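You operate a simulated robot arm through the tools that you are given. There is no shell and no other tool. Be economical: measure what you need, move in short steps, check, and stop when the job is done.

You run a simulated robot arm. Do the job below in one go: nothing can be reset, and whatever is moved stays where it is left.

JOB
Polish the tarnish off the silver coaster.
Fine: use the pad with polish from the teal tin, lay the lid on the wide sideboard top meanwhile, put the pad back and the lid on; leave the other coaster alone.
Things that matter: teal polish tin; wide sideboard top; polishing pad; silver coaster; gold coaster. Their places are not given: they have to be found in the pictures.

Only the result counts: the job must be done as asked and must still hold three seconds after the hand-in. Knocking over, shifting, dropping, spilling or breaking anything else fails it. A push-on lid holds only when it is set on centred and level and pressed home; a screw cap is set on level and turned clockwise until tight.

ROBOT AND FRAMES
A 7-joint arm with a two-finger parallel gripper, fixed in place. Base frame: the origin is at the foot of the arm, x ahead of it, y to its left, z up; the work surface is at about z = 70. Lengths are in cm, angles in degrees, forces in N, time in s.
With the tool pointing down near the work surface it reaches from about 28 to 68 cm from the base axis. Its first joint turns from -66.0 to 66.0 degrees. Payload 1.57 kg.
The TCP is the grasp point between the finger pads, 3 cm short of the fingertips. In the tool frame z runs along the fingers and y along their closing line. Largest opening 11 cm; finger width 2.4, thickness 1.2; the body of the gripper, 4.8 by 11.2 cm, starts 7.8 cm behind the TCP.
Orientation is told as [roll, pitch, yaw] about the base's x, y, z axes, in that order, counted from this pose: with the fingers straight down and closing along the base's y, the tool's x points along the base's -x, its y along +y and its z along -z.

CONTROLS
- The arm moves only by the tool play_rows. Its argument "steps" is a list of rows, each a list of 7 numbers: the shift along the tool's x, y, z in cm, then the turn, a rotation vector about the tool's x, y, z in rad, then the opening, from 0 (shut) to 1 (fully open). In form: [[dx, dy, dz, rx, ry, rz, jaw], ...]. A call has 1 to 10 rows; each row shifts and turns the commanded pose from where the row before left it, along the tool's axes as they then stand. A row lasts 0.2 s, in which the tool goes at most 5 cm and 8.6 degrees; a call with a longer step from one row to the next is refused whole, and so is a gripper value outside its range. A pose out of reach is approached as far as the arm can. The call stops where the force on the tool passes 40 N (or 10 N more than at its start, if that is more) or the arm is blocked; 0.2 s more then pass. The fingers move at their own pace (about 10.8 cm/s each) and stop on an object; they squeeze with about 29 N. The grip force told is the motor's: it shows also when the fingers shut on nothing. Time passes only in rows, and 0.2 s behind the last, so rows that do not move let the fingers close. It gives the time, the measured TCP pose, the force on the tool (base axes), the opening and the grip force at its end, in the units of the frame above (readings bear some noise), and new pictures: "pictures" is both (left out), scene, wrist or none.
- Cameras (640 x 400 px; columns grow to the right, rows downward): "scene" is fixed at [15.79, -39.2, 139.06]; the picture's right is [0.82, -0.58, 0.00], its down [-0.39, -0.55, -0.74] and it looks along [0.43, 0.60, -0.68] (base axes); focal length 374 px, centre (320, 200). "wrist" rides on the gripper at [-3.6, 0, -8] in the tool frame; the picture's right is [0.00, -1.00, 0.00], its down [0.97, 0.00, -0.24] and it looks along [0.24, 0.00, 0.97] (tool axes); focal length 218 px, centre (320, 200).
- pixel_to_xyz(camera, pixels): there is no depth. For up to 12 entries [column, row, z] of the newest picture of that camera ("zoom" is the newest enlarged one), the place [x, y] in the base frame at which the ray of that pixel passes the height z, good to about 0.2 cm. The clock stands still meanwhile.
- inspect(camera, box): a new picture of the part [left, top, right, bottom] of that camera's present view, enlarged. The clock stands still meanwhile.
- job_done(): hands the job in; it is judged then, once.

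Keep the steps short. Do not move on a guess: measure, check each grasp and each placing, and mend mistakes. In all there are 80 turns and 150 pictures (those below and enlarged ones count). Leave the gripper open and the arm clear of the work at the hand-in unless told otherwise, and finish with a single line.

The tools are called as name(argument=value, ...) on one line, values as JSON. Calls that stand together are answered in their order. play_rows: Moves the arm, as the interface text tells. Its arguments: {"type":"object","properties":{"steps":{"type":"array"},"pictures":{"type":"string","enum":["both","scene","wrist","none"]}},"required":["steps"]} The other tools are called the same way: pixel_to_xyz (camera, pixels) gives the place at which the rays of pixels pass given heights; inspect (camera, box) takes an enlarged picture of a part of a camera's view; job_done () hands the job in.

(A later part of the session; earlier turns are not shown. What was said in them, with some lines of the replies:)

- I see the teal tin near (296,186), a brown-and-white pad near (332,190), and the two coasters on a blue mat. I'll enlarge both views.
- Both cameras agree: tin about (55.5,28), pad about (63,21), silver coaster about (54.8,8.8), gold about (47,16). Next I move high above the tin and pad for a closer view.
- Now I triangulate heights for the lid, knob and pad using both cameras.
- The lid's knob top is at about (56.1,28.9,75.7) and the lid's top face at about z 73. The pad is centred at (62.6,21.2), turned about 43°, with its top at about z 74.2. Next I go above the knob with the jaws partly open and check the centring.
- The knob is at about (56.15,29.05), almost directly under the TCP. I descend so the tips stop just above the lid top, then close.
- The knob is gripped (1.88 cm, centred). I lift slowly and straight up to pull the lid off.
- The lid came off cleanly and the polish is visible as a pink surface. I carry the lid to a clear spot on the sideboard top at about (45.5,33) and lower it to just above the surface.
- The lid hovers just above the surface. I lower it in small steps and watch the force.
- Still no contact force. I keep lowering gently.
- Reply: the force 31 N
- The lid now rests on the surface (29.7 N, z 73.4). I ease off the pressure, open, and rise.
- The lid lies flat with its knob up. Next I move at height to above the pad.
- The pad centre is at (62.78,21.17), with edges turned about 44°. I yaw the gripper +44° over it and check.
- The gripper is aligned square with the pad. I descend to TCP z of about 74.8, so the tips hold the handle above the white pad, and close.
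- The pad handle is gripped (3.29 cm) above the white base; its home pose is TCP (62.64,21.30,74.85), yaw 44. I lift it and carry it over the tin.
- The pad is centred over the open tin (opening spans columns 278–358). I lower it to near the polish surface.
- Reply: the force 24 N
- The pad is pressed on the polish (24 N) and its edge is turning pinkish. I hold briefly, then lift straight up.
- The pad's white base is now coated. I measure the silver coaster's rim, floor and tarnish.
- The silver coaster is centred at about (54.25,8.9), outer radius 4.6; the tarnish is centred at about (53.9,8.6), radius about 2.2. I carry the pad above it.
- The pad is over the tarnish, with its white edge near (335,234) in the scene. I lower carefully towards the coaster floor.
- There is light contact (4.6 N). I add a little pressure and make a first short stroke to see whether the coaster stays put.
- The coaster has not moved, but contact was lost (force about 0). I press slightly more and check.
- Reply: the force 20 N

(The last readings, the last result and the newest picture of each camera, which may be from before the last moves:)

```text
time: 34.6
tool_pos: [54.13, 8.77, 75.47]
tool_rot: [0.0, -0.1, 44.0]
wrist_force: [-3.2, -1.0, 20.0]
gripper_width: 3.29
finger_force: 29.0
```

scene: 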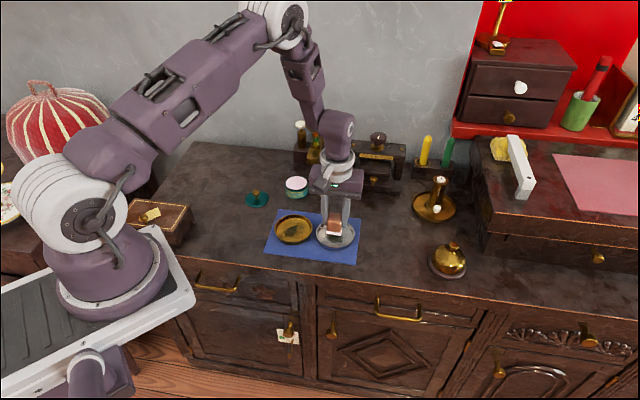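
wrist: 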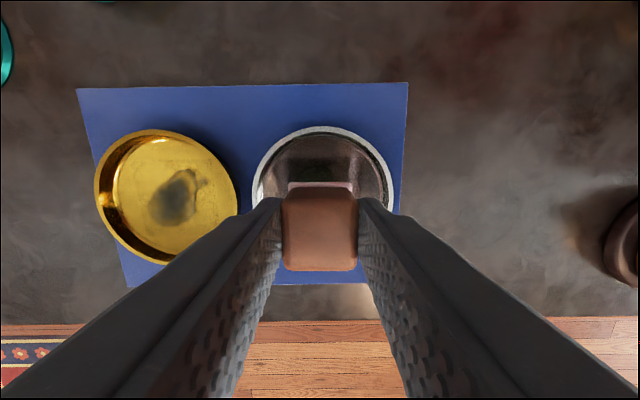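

20 N is firm enough, so I ease off slightly and rub along one axis.

play_rows(steps=[[0, 0, -0.02, 0, 0, 0, 0], [0.4, 0, 0, 0, 0, 0, 0], [0.4, 0, 0, 0, 0, 0, 0], [0.4, 0, 0, 0, 0, 0, 0], [-0.4, 0, 0, 0, 0, 0, 0], [-0.4, 0, 0, 0, 0, 0, 0], [-0.4, 0, 0, 0, 0, 0, 0], [-0.4, 0, 0, 0, 0, 0, 0], [-0.4, 0, 0, 0, 0, 0, 0], [0, 0, 0, 0, 0, 0, 0]], pictures="none")

inspect(camera="scene", box=[265, 205, 365, 265])

```text
time: 36.8
tool_pos: [54.57, 9.25, 75.44]
tool_rot: [0.0, 0.0, 44.0]
wrist_force: [-1.3, -2.5, 4.9]
gripper_width: 3.27
finger_force: 28.9
```

```text
6.40 times, centred on (315, 235) of scene
```

zoom: 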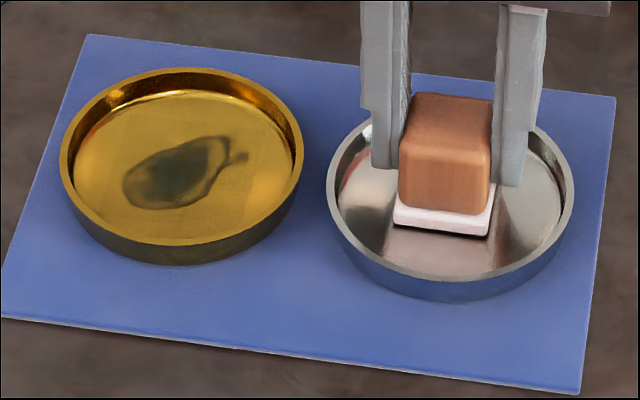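

The coaster is unmoved and the front half looks brighter. I continue with cross strokes.

play_rows(steps=[[0, 0.4, 0.02, 0, 0, 0, 0], [0, 0.4, 0, 0, 0, 0, 0], [0.4, 0, 0, 0, 0, 0, 0], [0.4, 0, 0, 0, 0, 0, 0], [0, 0.4, 0, 0, 0, 0, 0], [0, -0.4, 0, 0, 0, 0, 0], [0, -0.4, 0, 0, 0, 0, 0], [0, -0.4, 0, 0, 0, 0, 0], [0, -0.4, 0, 0, 0, 0, 0], [0, -0.4, 0, 0, 0, 0, 0]], pictures="none")

play_rows(steps=[[0, -0.4, 0, 0, 0, 0, 0], [0.4, 0.4, 0, 0, 0, 0, 0], [0.4, 0, 0, 0, 0, 0, 0], [0.2, 0.4, 0, 0, 0, 0, 0], [0, 0.4, 0, 0, 0, 0, 0], [0, 0.4, 0, 0, 0, 0, 0], [-0.4, 0, 0, 0, 0, 0, 0], [-0.6, -0.4, 0, 0, 0, 0, 0], [0, 0, 0, 0, 0, 0, 0]], pictures="none")

inspect(camera="scene", box=[265, 205, 365, 265])

```text
time: 39.0
tool_pos: [54.61, 8.09, 75.47]
tool_rot: [0.0, 0.0, 44.0]
wrist_force: [-3.3, 4.6, 11.8]
gripper_width: 3.27
finger_force: 29.4
```

```text
time: 41.0
tool_pos: [54.14, 8.74, 75.54]
tool_rot: [0.0, 0.0, 44.1]
wrist_force: [-1.3, 0.1, 0.1]
gripper_width: 3.29
finger_force: 28.5
```

```text
6.40 times, centred on (315, 235) of scene
```

zoom: 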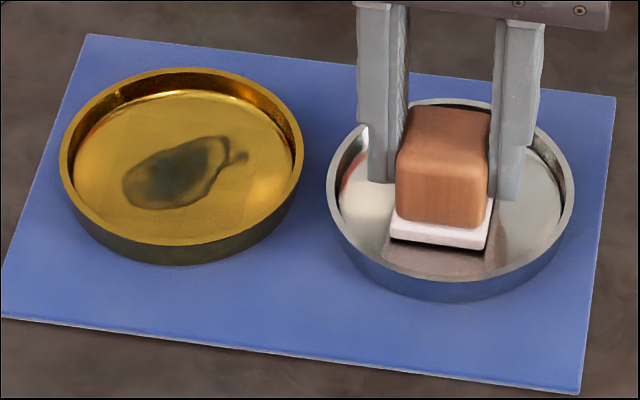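

I lift the pad to look at the coaster.

play_rows(steps=[[0, 0, -1, 0, 0, 0, 0], [0, 0, -3, 0, 0, 0, 0], [0, 0, -4, 0, 0, 0, 0], [0, 0, -3, 0, 0, 0, 0], [0, 0, 0, 0, 0, 0, 0]], pictures="wrist")

inspect(camera="scene", box=[265, 205, 365, 265])

```text
time: 42.2
tool_pos: [54.0, 8.76, 86.61]
tool_rot: [0.0, 0.0, 44.0]
wrist_force: [-0.9, 0.5, 0.1]
gripper_width: 3.29
finger_force: 29.1
```

wrist: 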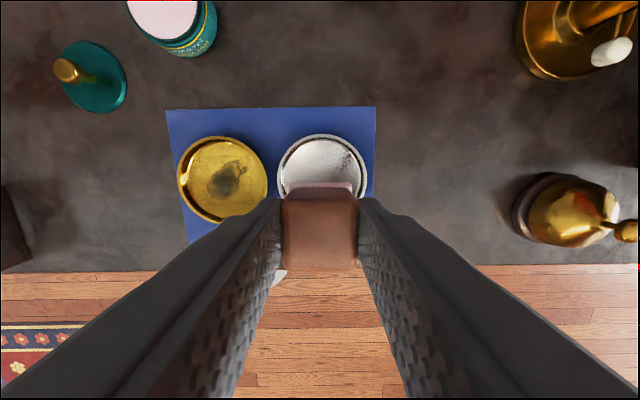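

```text
6.40 times, centred on (315, 235) of scene
```

zoom: 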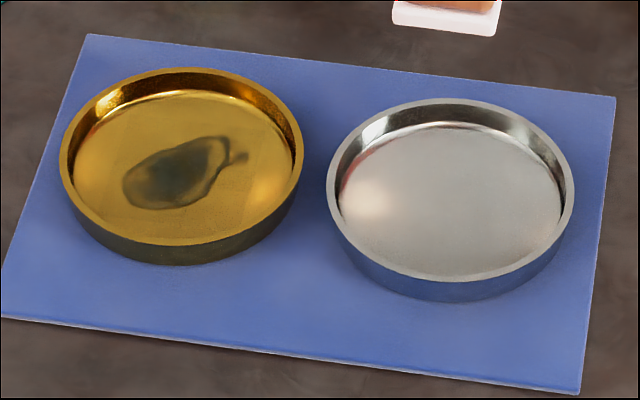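

The tarnish appears gone and the coaster hasn't shifted. I take a closer look to be sure.

inspect(camera="scene", box=[312, 215, 360, 253])

```text
10.53 times, centred on (336, 234) of scene
```

zoom: 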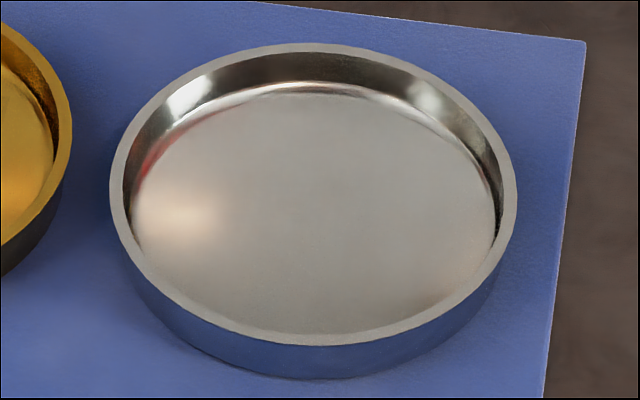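

It is fully clean. I carry the pad back above its home spot (62.64,21.3).

play_rows(steps=[[-3.72, 0.77, 0, 0, 0, 0, 0], [-3.72, 0.77, 0, 0, 0, 0, 0], [-3.72, 0.77, 0, 0, 0, 0, 0], [-3.72, 0.77, 0, 0, 0, 0, 0], [0, 0, 4, 0, 0, 0, 0], [0, 0, 4, 0, 0, 0, 0], [0, 0, 0, 0, 0, 0, 0]], pictures="none")

inspect(camera="scene", box=[292, 155, 372, 205])

```text
time: 43.8
tool_pos: [62.64, 21.32, 78.43]
tool_rot: [-0.1, 0.0, 44.0]
wrist_force: [0.0, -0.8, -0.9]
gripper_width: 3.3
finger_force: 29.5
```

```text
8.00 times, centred on (332, 180) of scene
```

zoom: 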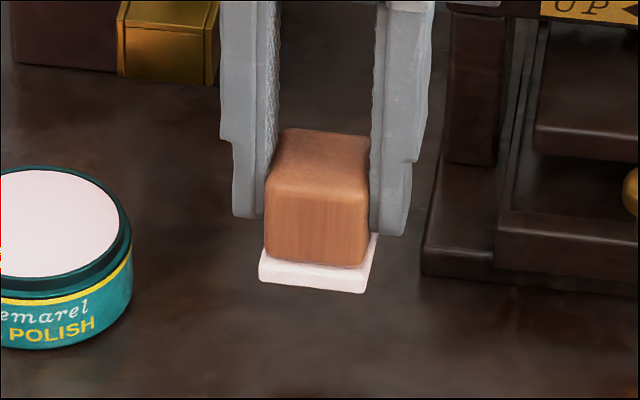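

The pad is straight above home. I lower it to just above the contact height (74.85).

play_rows(steps=[[0, 0, 1.5, 0, 0, 0, 0], [0, 0, 1.2, 0, 0, 0, 0], [0, 0, 0.5, 0, 0, 0, 0], [0, 0, 0.2, 0, 0, 0, 0], [0, 0, 0.05, 0, 0, 0, 0], [0, 0, 0, 0, 0, 0, 0]], pictures="none")

```text
time: 45.2
tool_pos: [62.74, 21.14, 74.93]
tool_rot: [0.0, 0.0, 44.1]
wrist_force: [-0.3, 0.0, -0.1]
gripper_width: 3.27
finger_force: 29.3
```

play_rows(steps=[[0, 0, 0.05, 0, 0, 0, 0], [0, 0, 0.05, 0, 0, 0, 0], [0, 0, 0, 0, 0, 0, 0]], pictures="none")

inspect(camera="scene", box=[292, 155, 372, 205])

```text
time: 46.0
tool_pos: [62.75, 21.23, 74.95]
tool_rot: [0.0, -0.1, 44.0]
wrist_force: [-0.3, -0.8, -1.2]
gripper_width: 3.29
finger_force: 29.0
```

```text
8.00 times, centred on (332, 180) of scene
```

zoom: 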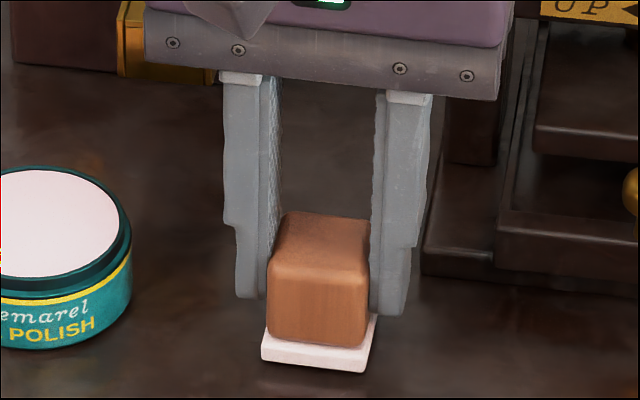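

The pad is still a hair above the table (bottom at zoom row 373 against 380 at first), so I keep lowering.

play_rows(steps=[[0, 0, 0.06, 0, 0, 0, 0], [0, 0, 0.06, 0, 0, 0, 0], [0, 0, 0, 0, 0, 0, 0]], pictures="none")

play_rows(steps=[[0, 0, 0.05, 0, 0, 0, 0], [0, 0, 0, 0, 0, 0, 0]], pictures="none")

```text
time: 46.8
tool_pos: [62.65, 21.23, 74.74]
tool_rot: [-0.1, 0.1, 44.0]
wrist_force: [0.1, -0.1, -0.7]
gripper_width: 3.31
finger_force: 29.0
```

```text
time: 47.4
tool_pos: [62.55, 21.21, 74.84]
tool_rot: [0.1, -0.1, 44.0]
wrist_force: [0.3, -1.4, -1.0]
gripper_width: 3.27
finger_force: 29.3
```

play_rows(steps=[[0, 0, 0.05, 0, 0, 0, 0], [0, 0, 0, 0, 0, 0, 0]], pictures="none")

inspect(camera="scene", box=[292, 155, 372, 205])

```text
time: 48.0
tool_pos: [62.64, 21.13, 74.7]
tool_rot: [0.1, 0.0, 44.0]
wrist_force: [0.3, -0.3, -0.7]
gripper_width: 3.3
finger_force: 29.5
```

```text
8.00 times, centred on (332, 180) of scene
```

zoom: 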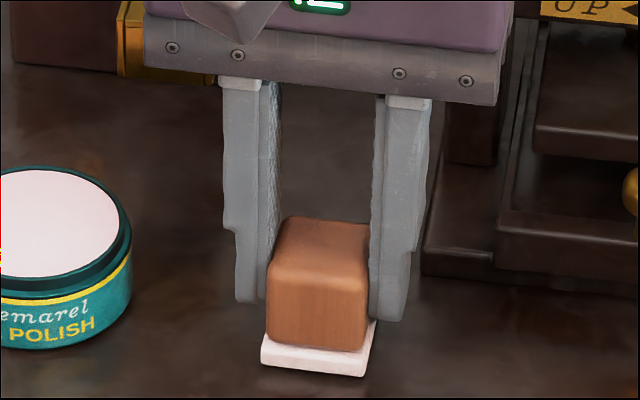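

play_rows(steps=[[0, 0, 0.05, 0, 0, 0, 0], [0, 0, 0, 0, 0, 0, 0]], pictures="none")

play_rows(steps=[[0, 0, 0.05, 0, 0, 0, 0], [0, 0, 0, 0, 0, 0, 0]], pictures="none")

```text
time: 48.6
tool_pos: [62.7, 21.26, 74.82]
tool_rot: [0.0, 0.0, 44.0]
wrist_force: [1.3, 1.1, 0.1]
gripper_width: 3.3
finger_force: 29.4
```

```text
time: 49.2
tool_pos: [62.66, 21.11, 74.6]
tool_rot: [0.0, 0.0, 44.0]
wrist_force: [0.2, 0.6, -0.6]
gripper_width: 3.31
finger_force: 28.7
```

play_rows(steps=[[0, 0, 0.05, 0, 0, 0, 0], [0, 0, 0, 0, 0, 0, 0]], pictures="none")

inspect(camera="scene", box=[292, 155, 372, 205])

```text
time: 49.8
tool_pos: [62.7, 21.19, 74.59]
tool_rot: [0.1, 0.0, 44.0]
wrist_force: [0.4, -0.2, 1.3]
gripper_width: 3.29
finger_force: 29.2
```

```text
8.00 times, centred on (332, 180) of scene
```

zoom: 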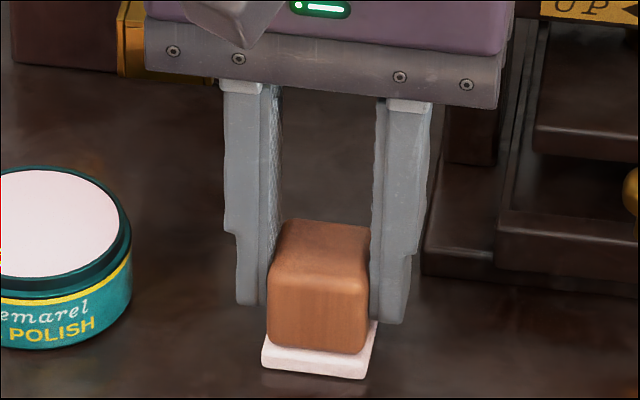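

The pad now matches its original place and height (top at row 218, bottom at 380). I release, rise, and look.

play_rows(steps=[[0, 0, 0.02, 0, 0, 0, 0], [0, 0, 0, 0, 0, 0, 0.5], [0, 0, 0, 0, 0, 0, 0.5], [0, 0, -1, 0, 0, 0, 0.5], [0, 0, -3, 0, 0, 0, 0.5], [0, 0, -4, 0, 0, 0, 0.5], [0, 0, -3.5, 0, 0, 0, 0.5], [0, 0, 0, 0, 0, 0, 0.5]], pictures="wrist")

inspect(camera="scene", box=[270, 160, 350, 210])

```text
time: 51.6
tool_pos: [62.71, 21.12, 86.08]
tool_rot: [0.0, 0.1, 44.1]
wrist_force: [-0.7, -0.1, 0.1]
gripper_width: 5.53
finger_force: 0.2
```

wrist: 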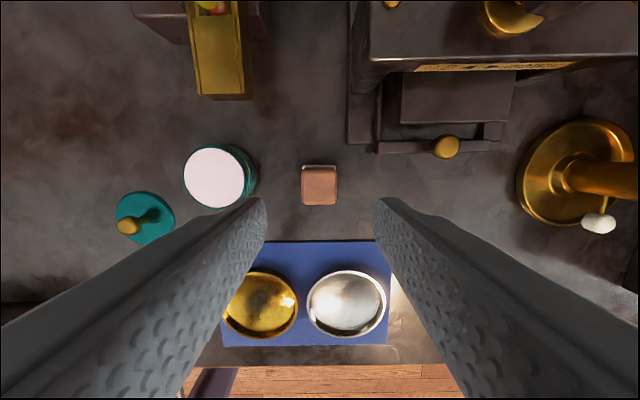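

```text
8.00 times, centred on (310, 185) of scene
```

zoom: 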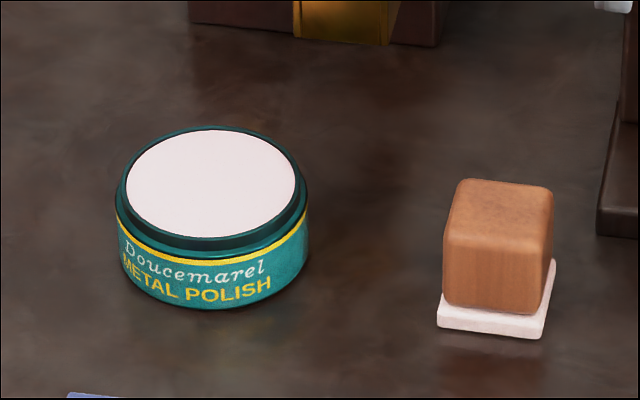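

The pad is back in place. I turn the yaw back to 0 and travel towards the lid.

play_rows(steps=[[0, 0, 0, 0, 0, 0.128, 0.4], [0, 0, 0, 0, 0, 0.128, 0.4], [0, 0, 0, 0, 0, 0.128, 0.4], [0, 0, 0, 0, 0, 0.128, 0.4], [0, 0, 0, 0, 0, 0.128, 0.4], [0, 0, 0, 0, 0, 0.128, 0.4], [4.0, 2.7, 0, 0, 0, 0, 0.4], [4.0, 2.7, 0, 0, 0, 0, 0.4], [4.0, 2.7, 0, 0, 0, 0, 0.4], [4.0, 2.7, 0, 0, 0, 0, 0.4]], pictures="none")

play_rows(steps=[[1.2, 0.75, 1, 0, 0, 0, 0.4], [0, 0, 3, 0, 0, 0, 0.4], [0, 0, 0, 0, 0, 0, 0.4]], pictures="wrist")

inspect(camera="wrist", box=[240, 120, 400, 240])

```text
time: 53.8
tool_pos: [46.37, 32.0, 85.83]
tool_rot: [-0.1, 0.0, -0.1]
wrist_force: [-0.6, -0.1, 0.7]
gripper_width: 4.4
finger_force: 0.0
```

```text
time: 54.6
tool_pos: [45.29, 32.73, 82.04]
tool_rot: [0.0, 0.0, 0.0]
wrist_force: [0.2, 1.0, -0.2]
gripper_width: 4.39
finger_force: 0.1
```

wrist: 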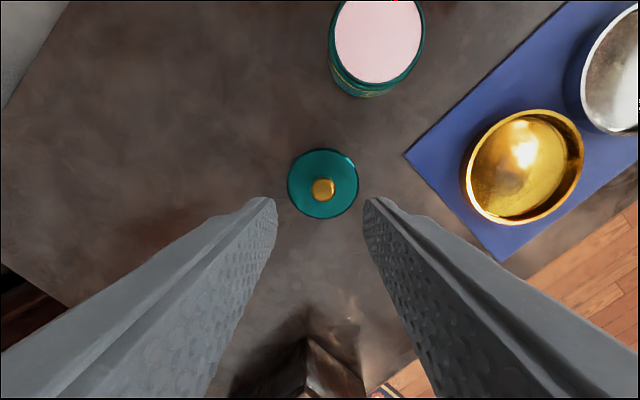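

```text
3.33 times, centred on (320, 180) of wrist
```

zoom: 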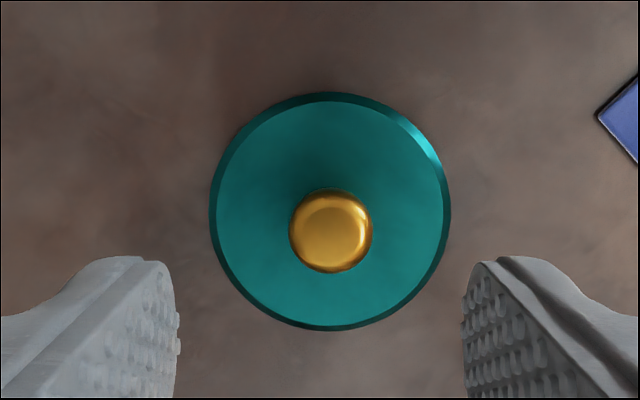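

pixel_to_xyz(camera="zoom", pixels=[[331, 230, 72.2], [331, 232, 72.2], [330, 212, 70.6]])

```text
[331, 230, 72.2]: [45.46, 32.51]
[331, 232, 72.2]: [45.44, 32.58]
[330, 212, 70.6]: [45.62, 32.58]
```

The knob is at about (45.47,32.55), 0.2 cm to the right of the jaw centre. I correct for that, descend and close.

play_rows(steps=[[-0.06, -0.22, 3, 0, 0, 0, 0.4], [0, 0, 3, 0, 0, 0, 0.4], [0, 0, 1.8, 0, 0, 0, 0.4], [0, 0, 0.5, 0, 0, 0, 0.4], [0, 0, 0, 0, 0, 0, 0.4]], pictures="wrist")

inspect(camera="wrist", box=[240, 150, 400, 270])

inspect(camera="scene", box=[230, 175, 278, 210])

```text
time: 55.8
tool_pos: [45.41, 32.62, 73.87]
tool_rot: [0.1, 0.0, -0.1]
wrist_force: [-0.4, -0.4, -0.6]
gripper_width: 4.42
finger_force: 0.1
```

wrist: 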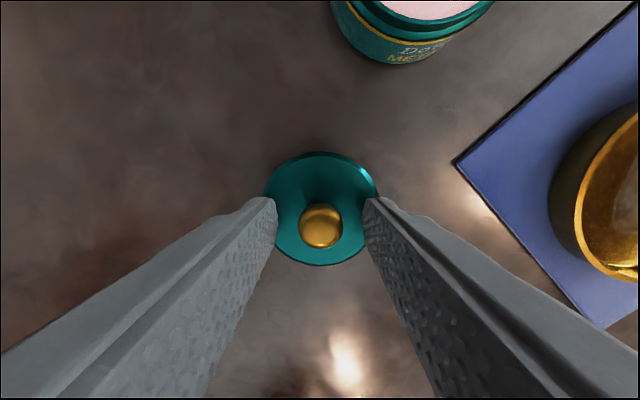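

```text
3.33 times, centred on (320, 210) of wrist
```

zoom: 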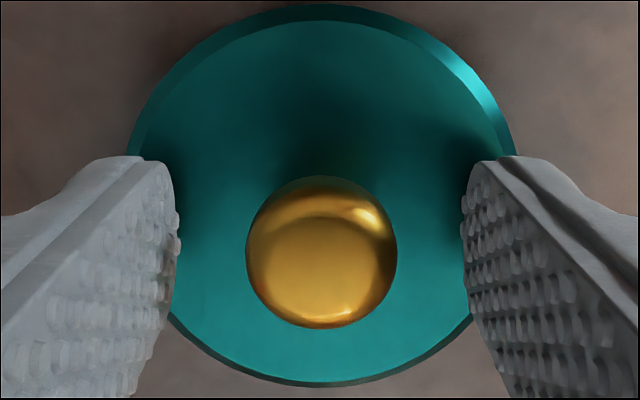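

```text
11.43 times, centred on (254, 192) of scene
```

zoom: 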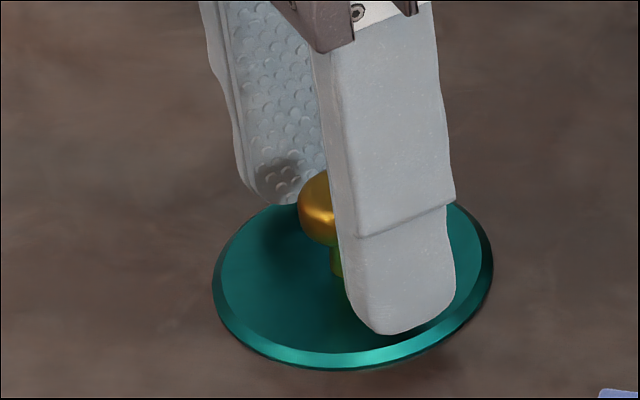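

The knob is centred between the jaws. I lower slightly, close, and lift.

play_rows(steps=[[0, 0, 0.25, 0, 0, 0, 0.4], [0, 0, 0, 0, 0, 0, 0.4], [0, 0, 0, 0, 0, 0, 0], [0, 0, 0, 0, 0, 0, 0], [0, 0, 0, 0, 0, 0, 0]], pictures="none")

play_rows(steps=[[0, 0, -1, 0, 0, 0, 0], [0, 0, -3, 0, 0, 0, 0], [0, 0, -4, 0, 0, 0, 0], [0, 0, 0, 0, 0, 0, 0]], pictures="wrist")

inspect(camera="scene", box=[214, 145, 310, 205])

```text
time: 57.0
tool_pos: [45.44, 32.5, 73.6]
tool_rot: [0.0, 0.0, 0.0]
wrist_force: [0.3, -0.7, 0.5]
gripper_width: 1.91
finger_force: 29.0
```

```text
time: 58.0
tool_pos: [45.7, 32.7, 81.57]
tool_rot: [0.1, 0.0, 0.0]
wrist_force: [-0.2, 0.5, 0.2]
gripper_width: 1.88
finger_force: 29.6
```

wrist: 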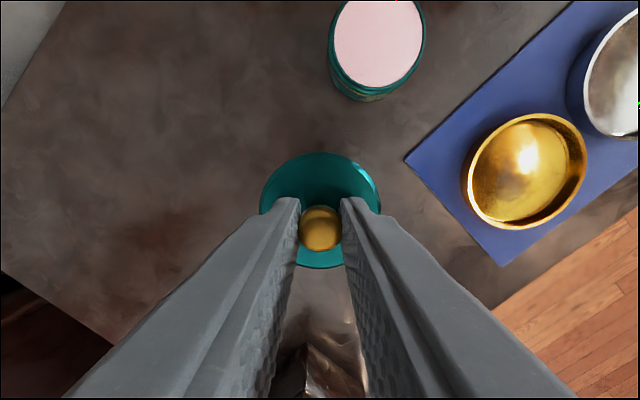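

```text
6.67 times, centred on (262, 175) of scene
```

zoom: 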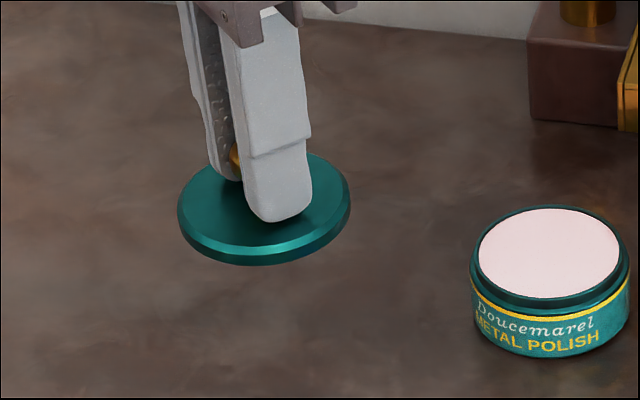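

The lid is held level. I carry it over the tin, reversing the earlier displacement.

play_rows(steps=[[-3.5, -1.23, 0, 0, 0, 0, 0], [-3.5, -1.23, 0, 0, 0, 0, 0], [-3.5, -1.24, 0, 0, 0, 0, 0], [0, 0, 2.5, 0, 0, 0, 0], [0, 0, 0, 0, 0, 0, 0], [0, 0, 0, 0, 0, 0, 0]], pictures="wrist")

inspect(camera="scene", box=[264, 155, 328, 205])

inspect(camera="wrist", box=[240, 130, 400, 280])

```text
time: 59.4
tool_pos: [56.01, 28.86, 78.87]
tool_rot: [0.1, 0.1, 0.0]
wrist_force: [0.7, -0.6, -1.2]
gripper_width: 1.9
finger_force: 28.5
```

wrist: 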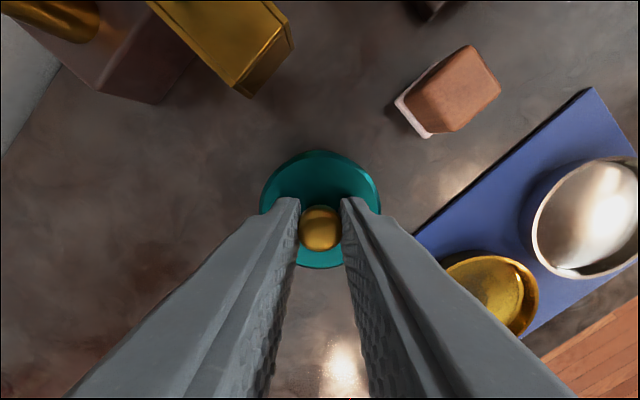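

```text
8.00 times, centred on (296, 180) of scene
```

zoom: 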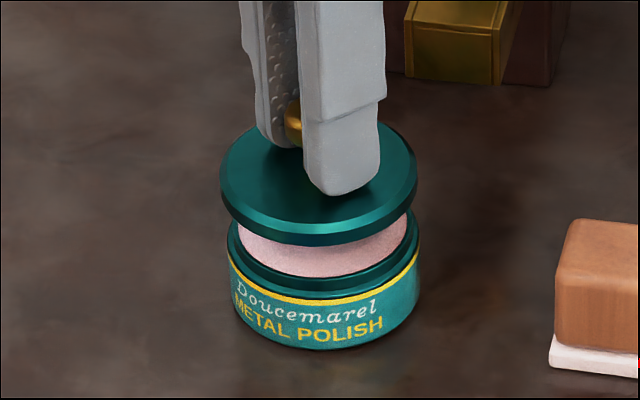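

```text
2.67 times, centred on (320, 205) of wrist
```

zoom: 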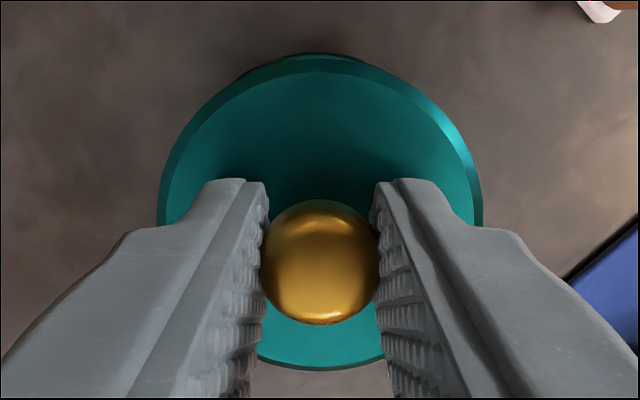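

In the scene view the lid (218–417, centre about 318) lines up with the tin (centre about 324, about 4 px of that from perspective). I lower to just above the rim and recheck.

play_rows(steps=[[0, 0, 1.0, 0, 0, 0, 0], [0, 0, 0.6, 0, 0, 0, 0], [0, 0, 0, 0, 0, 0, 0]], pictures="none")

inspect(camera="scene", box=[272, 170, 320, 205])

```text
time: 60.2
tool_pos: [55.85, 28.85, 77.42]
tool_rot: [-0.1, 0.1, 0.0]
wrist_force: [-0.1, 0.9, -0.3]
gripper_width: 1.89
finger_force: 28.7
```

```text
11.43 times, centred on (296, 188) of scene
```

zoom: 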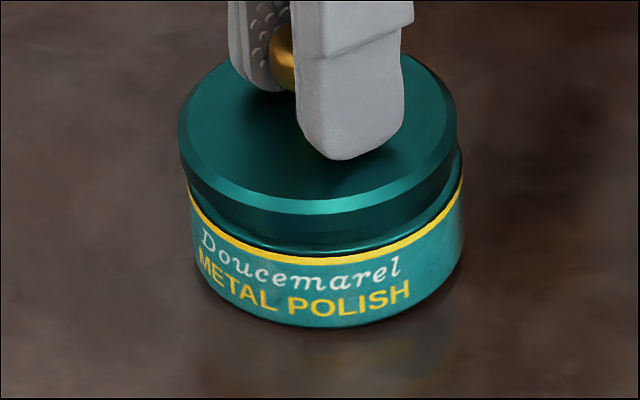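

It is well centred, within about 0.05 cm. I nudge slightly right and lower until contact.

play_rows(steps=[[-0.04, -0.03, 0.2, 0, 0, 0, 0], [0, 0, 0.15, 0, 0, 0, 0], [0, 0, 0.1, 0, 0, 0, 0], [0, 0, 0, 0, 0, 0, 0]], pictures="none")

inspect(camera="scene", box=[270, 160, 350, 210])

```text
time: 61.2
tool_pos: [56.0, 28.88, 76.92]
tool_rot: [0.0, 0.1, 0.1]
wrist_force: [0.3, -0.2, -0.4]
gripper_width: 1.9
finger_force: 29.2
```

```text
8.00 times, centred on (310, 185) of scene
```

zoom: 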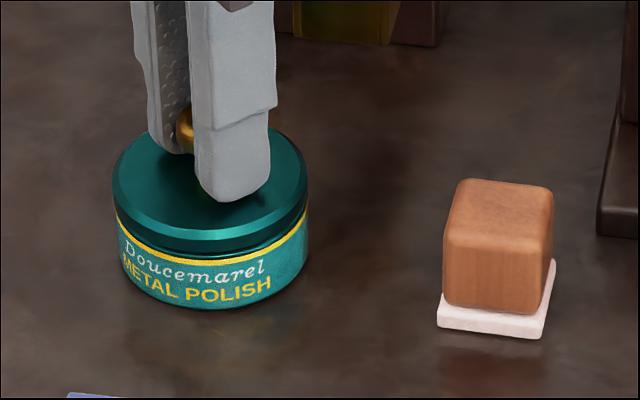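

This nearly matches the original picture. I continue down gently to seat the lid.

play_rows(steps=[[0, 0, 0.08, 0, 0, 0, 0], [0, 0, 0.08, 0, 0, 0, 0], [0, 0, 0, 0, 0, 0, 0]], pictures="none")

play_rows(steps=[[0, 0, 0.06, 0, 0, 0, 0], [0, 0, 0, 0, 0, 0, 0]], pictures="none")

```text
time: 62.0
tool_pos: [55.99, 28.83, 76.7]
tool_rot: [0.1, -0.1, 0.1]
wrist_force: [0.3, -0.3, -0.3]
gripper_width: 1.87
finger_force: 29.3
```

```text
time: 62.6
tool_pos: [56.08, 28.82, 76.85]
tool_rot: [0.0, 0.0, 0.0]
wrist_force: [0.0, -0.1, -0.6]
gripper_width: 1.87
finger_force: 28.4
```

play_rows(steps=[[0, 0, 0.06, 0, 0, 0, 0], [0, 0, 0.06, 0, 0, 0, 0], [0, 0, 0, 0, 0, 0, 0]], pictures="none")

inspect(camera="scene", box=[270, 160, 350, 210])

```text
time: 63.4
tool_pos: [56.02, 28.83, 76.62]
tool_rot: [0.1, -0.1, 0.0]
wrist_force: [-3.0, 4.5, 15.3]
gripper_width: 1.9
finger_force: 28.9
```

```text
8.00 times, centred on (310, 185) of scene
```

zoom: 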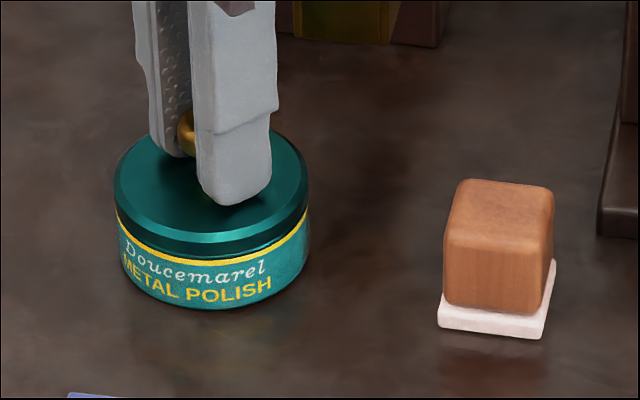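

Contact, 15 N, with a side force pushing the tool left in the picture. The lid sits about 0.05 cm right of its original place, so I shift back a touch and press on.

play_rows(steps=[[0.04, 0.04, 0, 0, 0, 0, 0], [0, 0, 0.03, 0, 0, 0, 0], [0, 0, 0, 0, 0, 0, 0]], pictures="none")

```text
time: 64.2
tool_pos: [56.15, 28.8, 76.63]
tool_rot: [0.1, -0.1, 0.1]
wrist_force: [-0.9, 5.0, 27.8]
gripper_width: 1.89
finger_force: 29.6
```

play_rows(steps=[[0, 0, 0.03, 0, 0, 0, 0], [0, 0, 0.03, 0, 0, 0, 0], [0, 0, 0, 0, 0, 0, 0]], pictures="none")

inspect(camera="scene", box=[270, 160, 350, 210])

```text
time: 65.0
tool_pos: [56.02, 29.03, 76.59]
tool_rot: [0.1, -0.3, 0.0]
wrist_force: [6.7, 4.3, 29.5]
gripper_width: 1.92
finger_force: 29.1
```

```text
8.00 times, centred on (310, 185) of scene
```

zoom: 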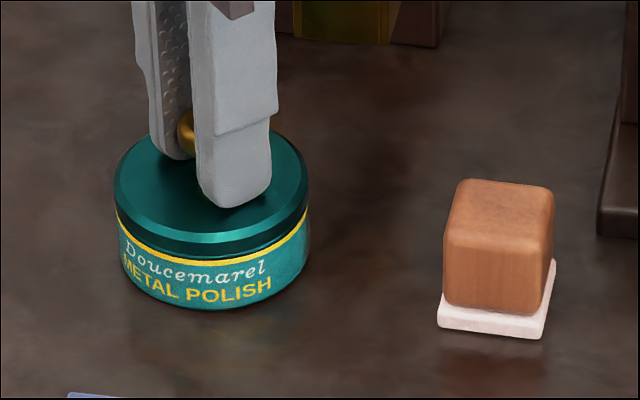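

The fingers now slip slightly on the knob under about 30 N while the lid stays put. I release, rise, and check the seating.

play_rows(steps=[[0, 0, -0.1, 0, 0, 0, 0], [0, 0, 0, 0, 0, 0, 0.4], [0, 0, 0, 0, 0, 0, 0.4], [0, 0, -1, 0, 0, 0, 0.4], [0, 0, -3, 0, 0, 0, 0.4], [0, 0, -2, 0, 0, 0, 0.4], [0, 0, 0, 0, 0, 0, 0.4]], pictures="wrist")

inspect(camera="scene", box=[270, 160, 350, 210])

inspect(camera="wrist", box=[240, 120, 400, 240])

```text
time: 66.6
tool_pos: [56.03, 28.83, 82.74]
tool_rot: [0.0, 0.0, 0.0]
wrist_force: [0.6, 0.4, 0.5]
gripper_width: 4.41
finger_force: 0.1
```

wrist: 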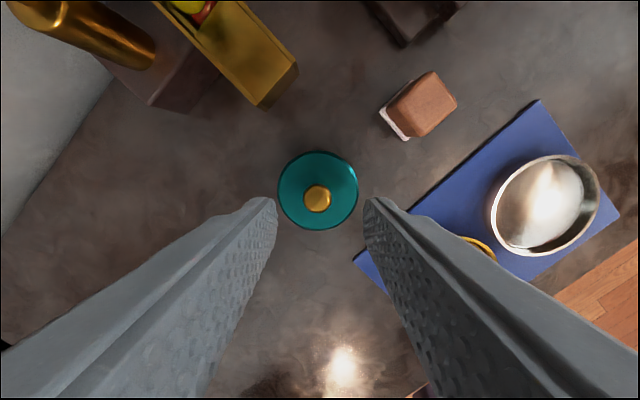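

```text
8.00 times, centred on (310, 185) of scene
```

zoom: 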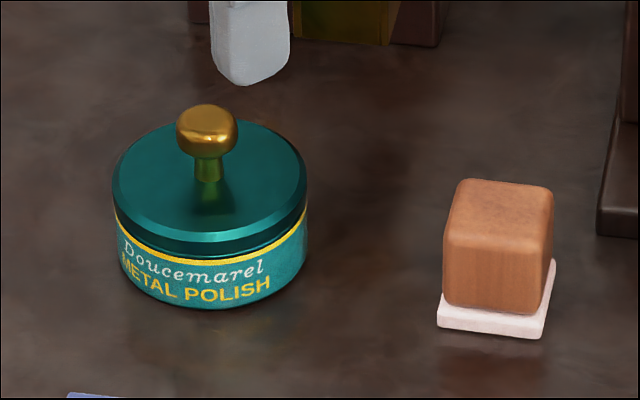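

```text
3.33 times, centred on (320, 180) of wrist
```

zoom: 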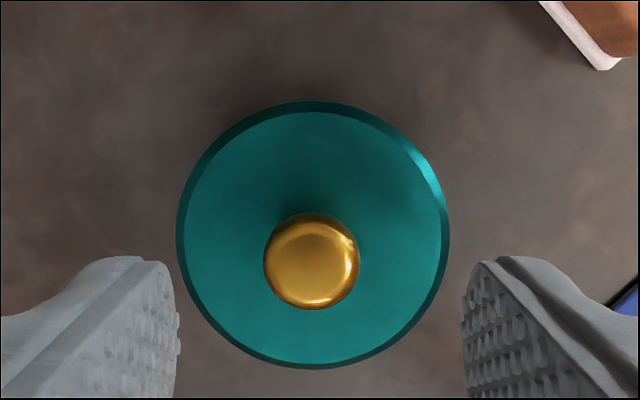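

The lid looks the same as in the first picture (knob top at row 104, lid 112–306). To be sure it is home, I'll press the knob top with closed fingertips, so I locate the knob precisely first.

pixel_to_xyz(camera="zoom", pixels=[[312, 261, 75.3], [314, 235, 73]])

play_rows(steps=[[0, 0, 0, 0, 0, 0, 0], [0, 0, 0, 0, 0, 0, 0], [0, 0, 0, 0, 0, 0, 0]], pictures="none")

```text
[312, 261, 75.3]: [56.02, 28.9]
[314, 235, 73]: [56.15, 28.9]
```

```text
time: 67.4
tool_pos: [56.01, 28.76, 82.72]
tool_rot: [0.0, 0.0, 0.0]
wrist_force: [0.5, 0.1, -0.5]
gripper_width: 0.0
finger_force: 21.2
```

play_rows(steps=[[-0.05, 0.16, 1.5, 0, 0, 0, 0], [0, 0, 1.5, 0, 0, 0, 0], [0, 0, 0.4, 0, 0, 0, 0], [0, 0, 0, 0, 0, 0, 0]], pictures="none")

inspect(camera="scene", box=[270, 150, 350, 200])

```text
time: 68.4
tool_pos: [55.89, 29.01, 79.2]
tool_rot: [0.0, 0.1, 0.0]
wrist_force: [0.1, -0.1, -0.5]
gripper_width: 0.0
finger_force: 21.3
```

```text
8.00 times, centred on (310, 175) of scene
```

zoom: 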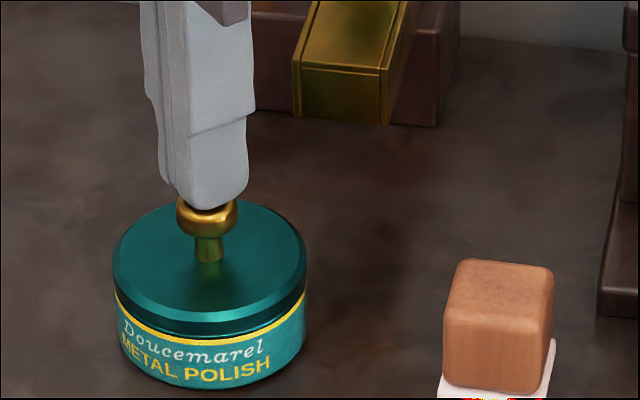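

The closed tips are right over the knob. I press down in small steps.

play_rows(steps=[[0, 0, 0.15, 0, 0, 0, 0], [0, 0, 0.1, 0, 0, 0, 0], [0, 0, 0.1, 0, 0, 0, 0], [0, 0, 0, 0, 0, 0, 0]], pictures="none")

```text
time: 69.4
tool_pos: [55.94, 28.95, 78.93]
tool_rot: [0.0, 0.0, 0.1]
wrist_force: [-3.2, -0.7, 13.3]
gripper_width: 0.0
finger_force: 21.2
```

play_rows(steps=[[0, 0, 0.05, 0, 0, 0, 0], [0, 0, 0.04, 0, 0, 0, 0], [0, 0, 0.04, 0, 0, 0, 0], [0, 0, 0, 0, 0, 0, 0]], pictures="none")

inspect(camera="scene", box=[270, 160, 350, 210])

```text
time: 70.2
tool_pos: [56.05, 29.07, 79.09]
tool_rot: [0.0, -0.1, 0.0]
wrist_force: [-6.8, -3.4, 14.0]
gripper_width: 0.0
finger_force: 21.1
stopped in row 4: the force on the tool passed its limit (the readings are from after the stop); the commanded pose is now the measured one
```

```text
8.00 times, centred on (310, 185) of scene
```

zoom: 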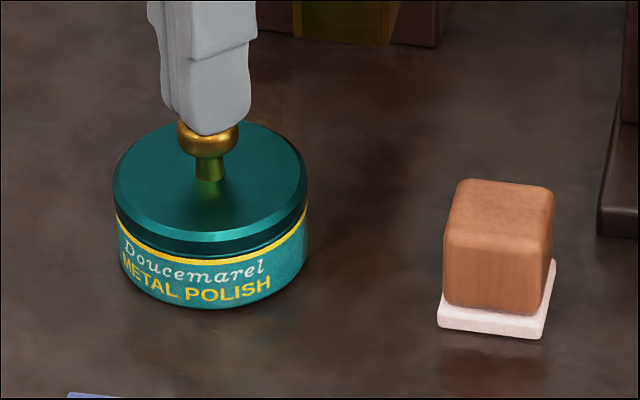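

It was pressed beyond 40 N and the lid didn't sink any further, so it is home. I rise straight up, open the gripper and back away.

play_rows(steps=[[0, 0, -1, 0, 0, 0, 0], [0, 0, -3, 0, 0, 0, 0], [0, 0, -4, 0, 0, 0, 0.5], [0, 0, -4, 0, 0, 0, 1], [0, 0, -4, 0, 0, 0, 1], [3, -3, -2, 0, 0, 0, 1], [3, -3, 0, 0, 0, 0, 1], [3, -3, 0, 0, 0, 0, 1], [0, 0, 0, 0, 0, 0, 1]])

inspect(camera="scene", box=[265, 165, 365, 265])

inspect(camera="scene", box=[270, 160, 350, 210])

```text
time: 72.2
tool_pos: [47.05, 20.04, 96.97]
tool_rot: [0.0, -0.1, -0.1]
wrist_force: [0.7, 0.5, 0.3]
gripper_width: 10.98
finger_force: 0.1
```

scene: 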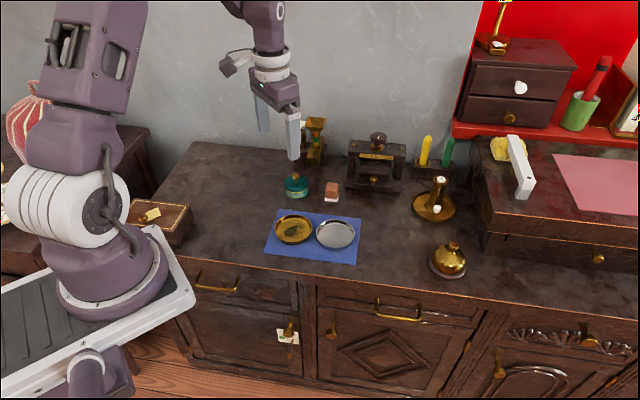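
wrist: 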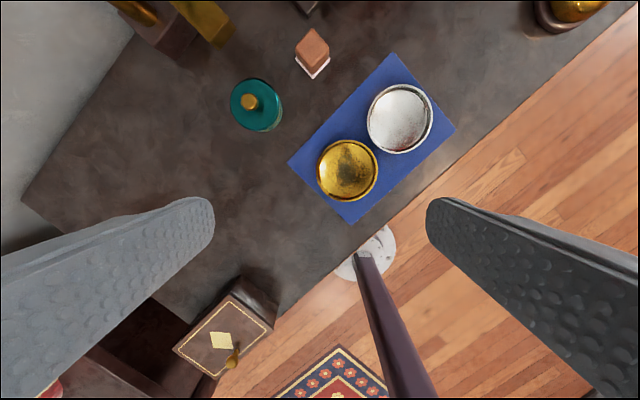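

```text
4.00 times, centred on (315, 215) of scene
```

zoom: 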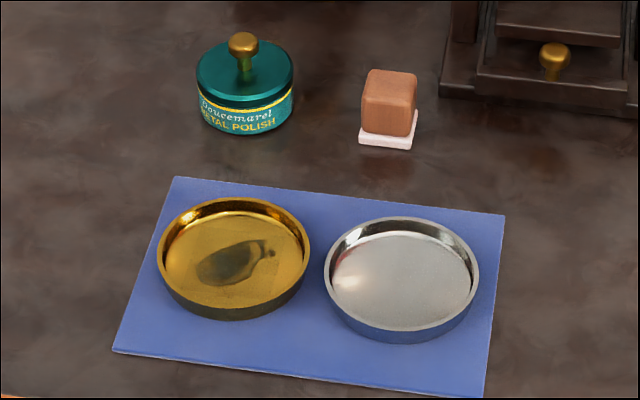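

```text
8.00 times, centred on (310, 185) of scene
```

zoom: 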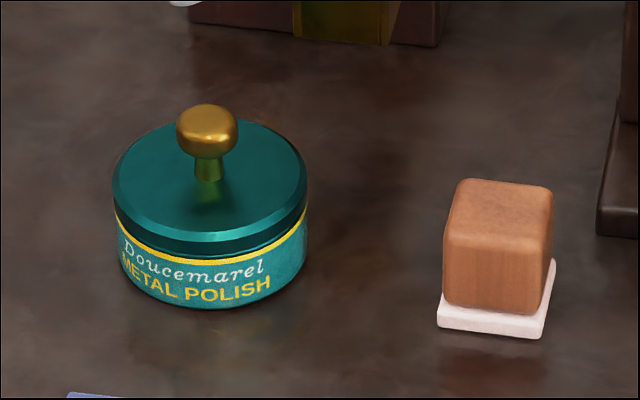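

The silver coaster is clean, the gold one is untouched, the pad is home, and the lid is level and seated. The gripper is open and clear, so I hand in.

job_done()

```text
The job is handed in.
```

The silver coaster is polished clean, the pad is back in its place, the lid is pressed home on the teal tin, and the gold coaster was left alone.
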